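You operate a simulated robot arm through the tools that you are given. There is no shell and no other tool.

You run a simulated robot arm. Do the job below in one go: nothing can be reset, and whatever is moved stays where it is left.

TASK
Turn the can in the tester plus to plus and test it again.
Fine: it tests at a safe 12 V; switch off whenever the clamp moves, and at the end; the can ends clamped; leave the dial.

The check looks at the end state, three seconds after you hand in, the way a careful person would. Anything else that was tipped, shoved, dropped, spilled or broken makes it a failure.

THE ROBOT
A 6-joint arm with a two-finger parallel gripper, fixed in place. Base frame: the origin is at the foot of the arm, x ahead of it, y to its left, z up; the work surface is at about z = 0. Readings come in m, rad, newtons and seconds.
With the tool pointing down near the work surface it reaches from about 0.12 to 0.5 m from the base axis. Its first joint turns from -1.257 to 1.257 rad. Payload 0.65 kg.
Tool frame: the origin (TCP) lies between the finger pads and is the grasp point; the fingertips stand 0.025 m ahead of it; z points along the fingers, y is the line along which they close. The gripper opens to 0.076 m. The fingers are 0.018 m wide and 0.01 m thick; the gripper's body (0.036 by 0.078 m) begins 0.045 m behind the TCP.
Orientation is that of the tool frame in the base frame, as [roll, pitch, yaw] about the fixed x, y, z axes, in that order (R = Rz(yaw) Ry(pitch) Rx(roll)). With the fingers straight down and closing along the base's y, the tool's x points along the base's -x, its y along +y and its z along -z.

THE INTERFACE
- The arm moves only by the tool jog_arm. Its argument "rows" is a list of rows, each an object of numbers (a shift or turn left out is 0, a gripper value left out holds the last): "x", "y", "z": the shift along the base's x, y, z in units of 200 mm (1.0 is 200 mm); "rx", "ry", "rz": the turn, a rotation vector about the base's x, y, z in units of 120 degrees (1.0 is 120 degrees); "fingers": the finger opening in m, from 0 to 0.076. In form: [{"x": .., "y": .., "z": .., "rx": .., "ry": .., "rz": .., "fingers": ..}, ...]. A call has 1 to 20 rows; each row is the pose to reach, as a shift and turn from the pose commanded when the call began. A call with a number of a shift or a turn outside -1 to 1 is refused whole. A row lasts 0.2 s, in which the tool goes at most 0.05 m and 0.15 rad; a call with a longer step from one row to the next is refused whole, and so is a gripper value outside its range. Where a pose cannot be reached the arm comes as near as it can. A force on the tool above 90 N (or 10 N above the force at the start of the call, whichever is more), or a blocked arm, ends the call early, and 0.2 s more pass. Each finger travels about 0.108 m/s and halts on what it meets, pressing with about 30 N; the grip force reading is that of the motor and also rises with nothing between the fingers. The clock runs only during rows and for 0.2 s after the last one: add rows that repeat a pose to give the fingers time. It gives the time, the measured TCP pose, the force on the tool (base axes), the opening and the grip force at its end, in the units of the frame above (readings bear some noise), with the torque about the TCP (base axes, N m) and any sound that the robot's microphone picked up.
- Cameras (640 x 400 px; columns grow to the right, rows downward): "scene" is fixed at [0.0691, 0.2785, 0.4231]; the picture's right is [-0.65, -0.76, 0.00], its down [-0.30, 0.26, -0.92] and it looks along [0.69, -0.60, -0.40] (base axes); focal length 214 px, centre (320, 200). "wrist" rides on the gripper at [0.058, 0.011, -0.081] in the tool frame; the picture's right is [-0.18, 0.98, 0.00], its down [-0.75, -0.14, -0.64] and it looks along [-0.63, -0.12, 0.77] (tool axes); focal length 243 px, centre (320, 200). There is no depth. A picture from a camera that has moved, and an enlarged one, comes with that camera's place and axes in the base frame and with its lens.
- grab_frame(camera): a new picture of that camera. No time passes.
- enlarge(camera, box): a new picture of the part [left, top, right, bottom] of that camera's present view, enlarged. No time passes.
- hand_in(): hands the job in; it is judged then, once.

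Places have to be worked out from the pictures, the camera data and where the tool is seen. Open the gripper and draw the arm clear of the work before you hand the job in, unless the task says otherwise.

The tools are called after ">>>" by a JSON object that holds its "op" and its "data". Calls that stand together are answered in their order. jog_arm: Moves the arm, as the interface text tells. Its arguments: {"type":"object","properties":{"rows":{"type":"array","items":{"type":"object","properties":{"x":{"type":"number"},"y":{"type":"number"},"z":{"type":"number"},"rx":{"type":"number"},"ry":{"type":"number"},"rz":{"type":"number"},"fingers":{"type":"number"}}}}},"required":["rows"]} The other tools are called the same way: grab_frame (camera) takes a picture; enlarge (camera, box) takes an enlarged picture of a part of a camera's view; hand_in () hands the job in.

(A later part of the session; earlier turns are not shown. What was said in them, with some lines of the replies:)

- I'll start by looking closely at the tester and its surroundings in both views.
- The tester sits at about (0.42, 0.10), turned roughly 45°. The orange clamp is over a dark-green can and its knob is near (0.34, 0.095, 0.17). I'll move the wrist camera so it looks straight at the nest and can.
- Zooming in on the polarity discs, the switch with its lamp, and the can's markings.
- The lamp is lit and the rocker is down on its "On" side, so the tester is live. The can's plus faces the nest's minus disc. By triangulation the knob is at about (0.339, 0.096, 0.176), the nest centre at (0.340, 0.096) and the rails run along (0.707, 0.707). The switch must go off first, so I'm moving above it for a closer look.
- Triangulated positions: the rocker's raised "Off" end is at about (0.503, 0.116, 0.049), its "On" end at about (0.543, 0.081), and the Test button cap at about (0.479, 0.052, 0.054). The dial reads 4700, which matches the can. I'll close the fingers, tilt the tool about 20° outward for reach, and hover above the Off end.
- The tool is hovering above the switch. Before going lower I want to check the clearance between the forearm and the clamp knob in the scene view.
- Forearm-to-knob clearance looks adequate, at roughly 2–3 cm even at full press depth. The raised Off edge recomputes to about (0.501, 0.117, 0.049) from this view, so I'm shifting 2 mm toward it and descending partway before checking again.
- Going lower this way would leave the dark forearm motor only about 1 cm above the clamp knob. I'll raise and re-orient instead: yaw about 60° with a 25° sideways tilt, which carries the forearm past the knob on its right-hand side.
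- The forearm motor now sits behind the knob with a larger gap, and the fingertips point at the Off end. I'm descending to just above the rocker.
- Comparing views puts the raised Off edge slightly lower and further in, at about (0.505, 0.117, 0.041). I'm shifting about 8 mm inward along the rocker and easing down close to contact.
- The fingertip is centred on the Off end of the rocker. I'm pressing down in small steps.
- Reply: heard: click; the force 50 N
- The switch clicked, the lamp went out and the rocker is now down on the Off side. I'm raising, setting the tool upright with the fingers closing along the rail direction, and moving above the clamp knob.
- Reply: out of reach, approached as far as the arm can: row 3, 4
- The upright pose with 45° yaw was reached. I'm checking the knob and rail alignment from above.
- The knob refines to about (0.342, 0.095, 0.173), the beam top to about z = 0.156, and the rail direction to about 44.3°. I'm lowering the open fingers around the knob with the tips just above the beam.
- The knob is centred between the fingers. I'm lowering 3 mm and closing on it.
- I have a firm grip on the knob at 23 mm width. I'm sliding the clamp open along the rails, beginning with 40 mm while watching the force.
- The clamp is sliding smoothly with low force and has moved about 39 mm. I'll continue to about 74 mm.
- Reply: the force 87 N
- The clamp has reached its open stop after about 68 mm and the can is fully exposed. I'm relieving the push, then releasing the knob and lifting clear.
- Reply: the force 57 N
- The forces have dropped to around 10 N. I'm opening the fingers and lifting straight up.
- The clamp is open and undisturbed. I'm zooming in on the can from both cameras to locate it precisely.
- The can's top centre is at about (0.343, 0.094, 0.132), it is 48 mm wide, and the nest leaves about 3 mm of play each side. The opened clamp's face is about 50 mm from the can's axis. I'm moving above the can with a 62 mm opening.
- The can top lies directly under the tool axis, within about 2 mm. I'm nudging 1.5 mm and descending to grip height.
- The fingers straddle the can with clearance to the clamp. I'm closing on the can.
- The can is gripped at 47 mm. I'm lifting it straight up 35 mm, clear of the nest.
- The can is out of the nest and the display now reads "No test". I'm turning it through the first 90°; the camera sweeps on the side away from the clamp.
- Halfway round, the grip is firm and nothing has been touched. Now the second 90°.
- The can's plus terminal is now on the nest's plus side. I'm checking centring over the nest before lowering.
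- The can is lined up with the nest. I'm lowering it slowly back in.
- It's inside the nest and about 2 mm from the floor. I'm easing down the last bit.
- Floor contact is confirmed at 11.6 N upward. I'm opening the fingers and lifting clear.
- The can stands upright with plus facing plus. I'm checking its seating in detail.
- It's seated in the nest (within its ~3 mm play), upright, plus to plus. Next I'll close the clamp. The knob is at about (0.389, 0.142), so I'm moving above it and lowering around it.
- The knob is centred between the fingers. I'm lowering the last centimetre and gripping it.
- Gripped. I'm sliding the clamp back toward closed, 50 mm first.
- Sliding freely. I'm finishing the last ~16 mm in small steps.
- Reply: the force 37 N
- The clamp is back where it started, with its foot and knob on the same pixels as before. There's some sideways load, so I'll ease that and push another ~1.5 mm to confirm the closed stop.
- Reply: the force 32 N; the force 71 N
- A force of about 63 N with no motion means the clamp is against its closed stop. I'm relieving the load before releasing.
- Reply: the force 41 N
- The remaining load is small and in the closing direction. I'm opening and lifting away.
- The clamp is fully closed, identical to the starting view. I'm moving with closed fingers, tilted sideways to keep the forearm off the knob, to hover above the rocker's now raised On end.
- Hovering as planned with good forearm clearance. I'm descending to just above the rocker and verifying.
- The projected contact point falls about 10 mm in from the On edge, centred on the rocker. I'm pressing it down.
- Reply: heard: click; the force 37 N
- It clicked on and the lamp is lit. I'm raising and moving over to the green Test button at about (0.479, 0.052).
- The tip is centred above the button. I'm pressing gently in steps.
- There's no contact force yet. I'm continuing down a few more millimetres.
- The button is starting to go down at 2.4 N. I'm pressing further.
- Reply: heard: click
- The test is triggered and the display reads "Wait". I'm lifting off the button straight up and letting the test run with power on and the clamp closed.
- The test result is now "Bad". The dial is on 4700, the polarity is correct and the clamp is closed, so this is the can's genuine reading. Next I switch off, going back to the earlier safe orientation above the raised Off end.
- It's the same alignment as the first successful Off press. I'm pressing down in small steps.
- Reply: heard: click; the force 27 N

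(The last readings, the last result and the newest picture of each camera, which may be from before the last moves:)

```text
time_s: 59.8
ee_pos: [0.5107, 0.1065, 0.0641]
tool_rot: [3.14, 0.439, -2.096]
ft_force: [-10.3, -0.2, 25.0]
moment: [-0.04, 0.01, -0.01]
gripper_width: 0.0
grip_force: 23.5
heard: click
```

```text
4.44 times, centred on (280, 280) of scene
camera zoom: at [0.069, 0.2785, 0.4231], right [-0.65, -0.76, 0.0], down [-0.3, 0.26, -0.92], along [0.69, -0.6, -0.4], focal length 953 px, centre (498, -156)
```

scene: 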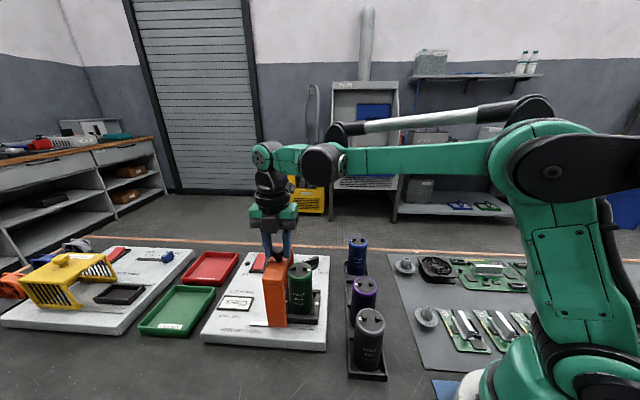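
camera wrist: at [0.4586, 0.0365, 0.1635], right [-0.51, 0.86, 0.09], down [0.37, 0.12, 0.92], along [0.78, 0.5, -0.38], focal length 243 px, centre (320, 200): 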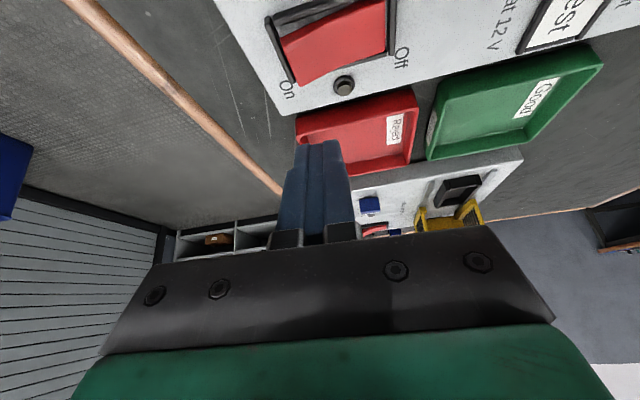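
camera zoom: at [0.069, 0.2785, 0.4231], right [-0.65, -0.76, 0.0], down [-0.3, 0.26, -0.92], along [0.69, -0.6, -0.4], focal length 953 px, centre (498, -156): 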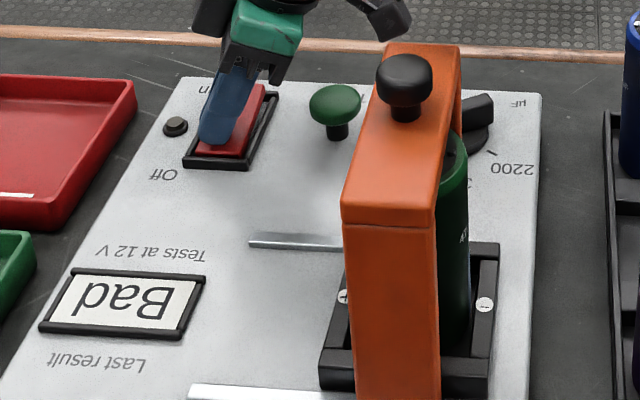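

It's off: click, lamp out, rocker down on Off, and the "Bad" result retained. I'm withdrawing upward, levelling the tool and opening the gripper away from the work.

>>> {"op": "jog_arm", "data": {"rows": [{"z": 0.2}, {"z": 0.4}, {"x": -0.1, "z": 0.55}, {"x": -0.22, "z": 0.7, "rx": -0.0121, "ry": 0.021, "rz": -0.0546}, {"x": -0.36, "z": 0.85, "rx": -0.0242, "ry": 0.0419, "rz": -0.1092}, {"x": -0.5, "z": 0.97, "rx": -0.0363, "ry": 0.0629, "rz": -0.1638}, {"x": -0.64, "y": -0.08, "z": 1.0, "rx": -0.0484, "ry": 0.0838, "rz": -0.2184}, {"x": -0.78, "y": -0.16, "z": 1.0, "rx": -0.0605, "ry": 0.1048, "rz": -0.273}, {"x": -0.9, "y": -0.25, "z": 1.0, "rx": -0.0726, "ry": 0.1257, "rz": -0.3276}, {"x": -1.0, "y": -0.35, "z": 1.0, "rx": -0.0847, "ry": 0.1467, "rz": -0.3822}, {"x": -1.0, "y": -0.45, "z": 1.0, "rx": -0.0968, "ry": 0.1676, "rz": -0.4368}, {"x": -1.0, "y": -0.5, "z": 1.0, "rx": -0.1089, "ry": 0.1886, "rz": -0.4914}, {"x": -1.0, "y": -0.5, "z": 1.0, "rx": -0.1089, "ry": 0.1886, "rz": -0.4914}]}}

>>> {"op": "grab_frame", "data": {"camera": "scene"}}

```text
time_s: 62.6
ee_pos: [0.3127, 0.0067, 0.2627]
tool_rot: [-3.141, -0.001, 3.14]
ft_force: [0.2, 0.3, 0.3]
moment: [0.0, -0.04, -0.02]
gripper_width: 0.0
grip_force: 23.1
```

```text
taken
```

scene: 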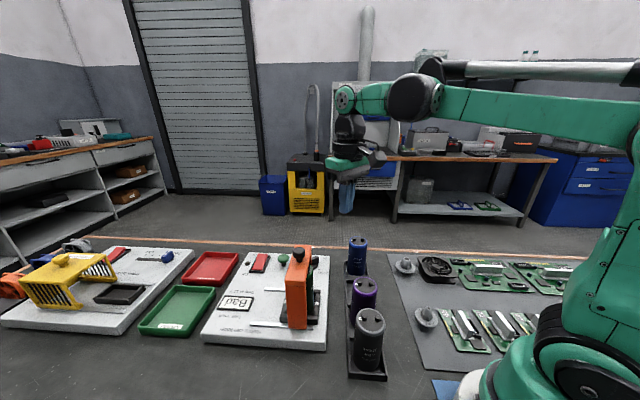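

The arm is clear and everything else looks untouched. I'm returning to roughly the starting pose and opening the gripper.

>>> {"op": "jog_arm", "data": {"rows": [{"x": -0.08, "y": -0.03, "z": 0.18, "fingers": 0.04}, {"x": -0.16, "y": -0.07, "z": 0.36, "fingers": 0.076}, {"x": -0.24, "y": -0.1, "z": 0.54, "fingers": 0.076}, {"x": -0.31, "y": -0.135, "z": 0.69, "fingers": 0.076}, {"x": -0.31, "y": -0.135, "z": 0.69, "fingers": 0.076}]}}

>>> {"op": "grab_frame", "data": {"camera": "wrist"}}

>>> {"op": "enlarge", "data": {"camera": "scene", "box": [190, 230, 400, 390]}}

>>> {"op": "enlarge", "data": {"camera": "scene", "box": [235, 240, 325, 330]}}

```text
time_s: 63.8
ee_pos: [0.2482, -0.0184, 0.4017]
tool_rot: [-3.141, 0.001, 3.141]
ft_force: [-0.7, 0.2, 0.4]
moment: [0.03, -0.01, 0.03]
gripper_width: 0.0759
grip_force: 0.0
```

```text
taken
camera wrist: at [0.1908, -0.0082, 0.4835], right [0.18, 0.98, 0.0], down [0.75, -0.14, 0.64], along [0.63, -0.12, -0.77], focal length 243 px, centre (320, 200)
```

wrist: 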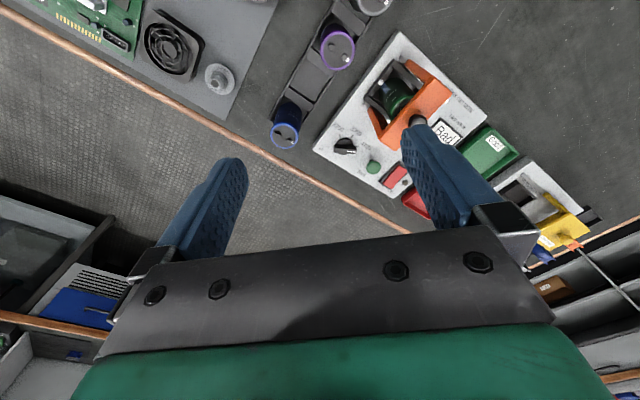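

```text
2.50 times, centred on (295, 310) of scene
camera zoom: at [0.0691, 0.2785, 0.4231], right [-0.65, -0.76, 0.0], down [-0.3, 0.26, -0.92], along [0.69, -0.6, -0.4], focal length 536 px, centre (382, -75)
```

zoom: 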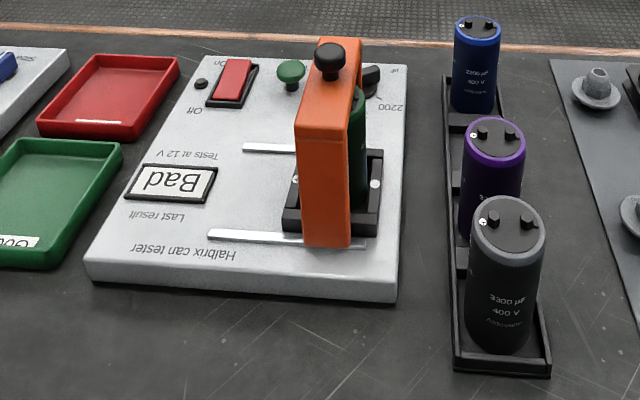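

```text
4.44 times, centred on (280, 285) of scene
camera zoom: at [0.0691, 0.2785, 0.4231], right [-0.65, -0.76, 0.0], down [-0.3, 0.26, -0.92], along [0.69, -0.6, -0.4], focal length 953 px, centre (498, -178)
```

zoom: 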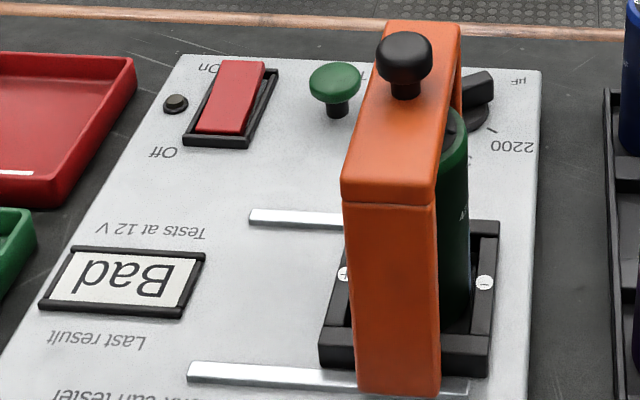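

The final state checks out. The can sits plus to plus in the nest, the clamp is at its closed stop, and the switch is off with the lamp out. The display shows the new result, "Bad", and the dial and everything else are unchanged. The arm is clear with the gripper open, so I'm handing in.

>>> {"op": "hand_in", "data": {}}

```text
The job is handed in.
```

I turned the can so its plus faces the tester's plus and tested it again at 12 V. The display now reads **"Bad"**; before the turn it read "Check".

- **Switch:** it was on at the start, so I turned it off before opening the clamp. I turned it on again only for the test, with the clamp closed, and it is off now with the lamp out.
- **Can and clamp:** the can is seated upright in the nest, about 2 mm off centre within the nest's play. The clamp is pushed fully closed over it.
- **Dial:** left on 4700, which matches the can's 4700 µF label.
- **Result:** I ran the test once and left the can clamped, so I did not put it in the Reject tray.

Nothing else looks moved in the final pictures. The arm is back near its starting pose with the gripper open.
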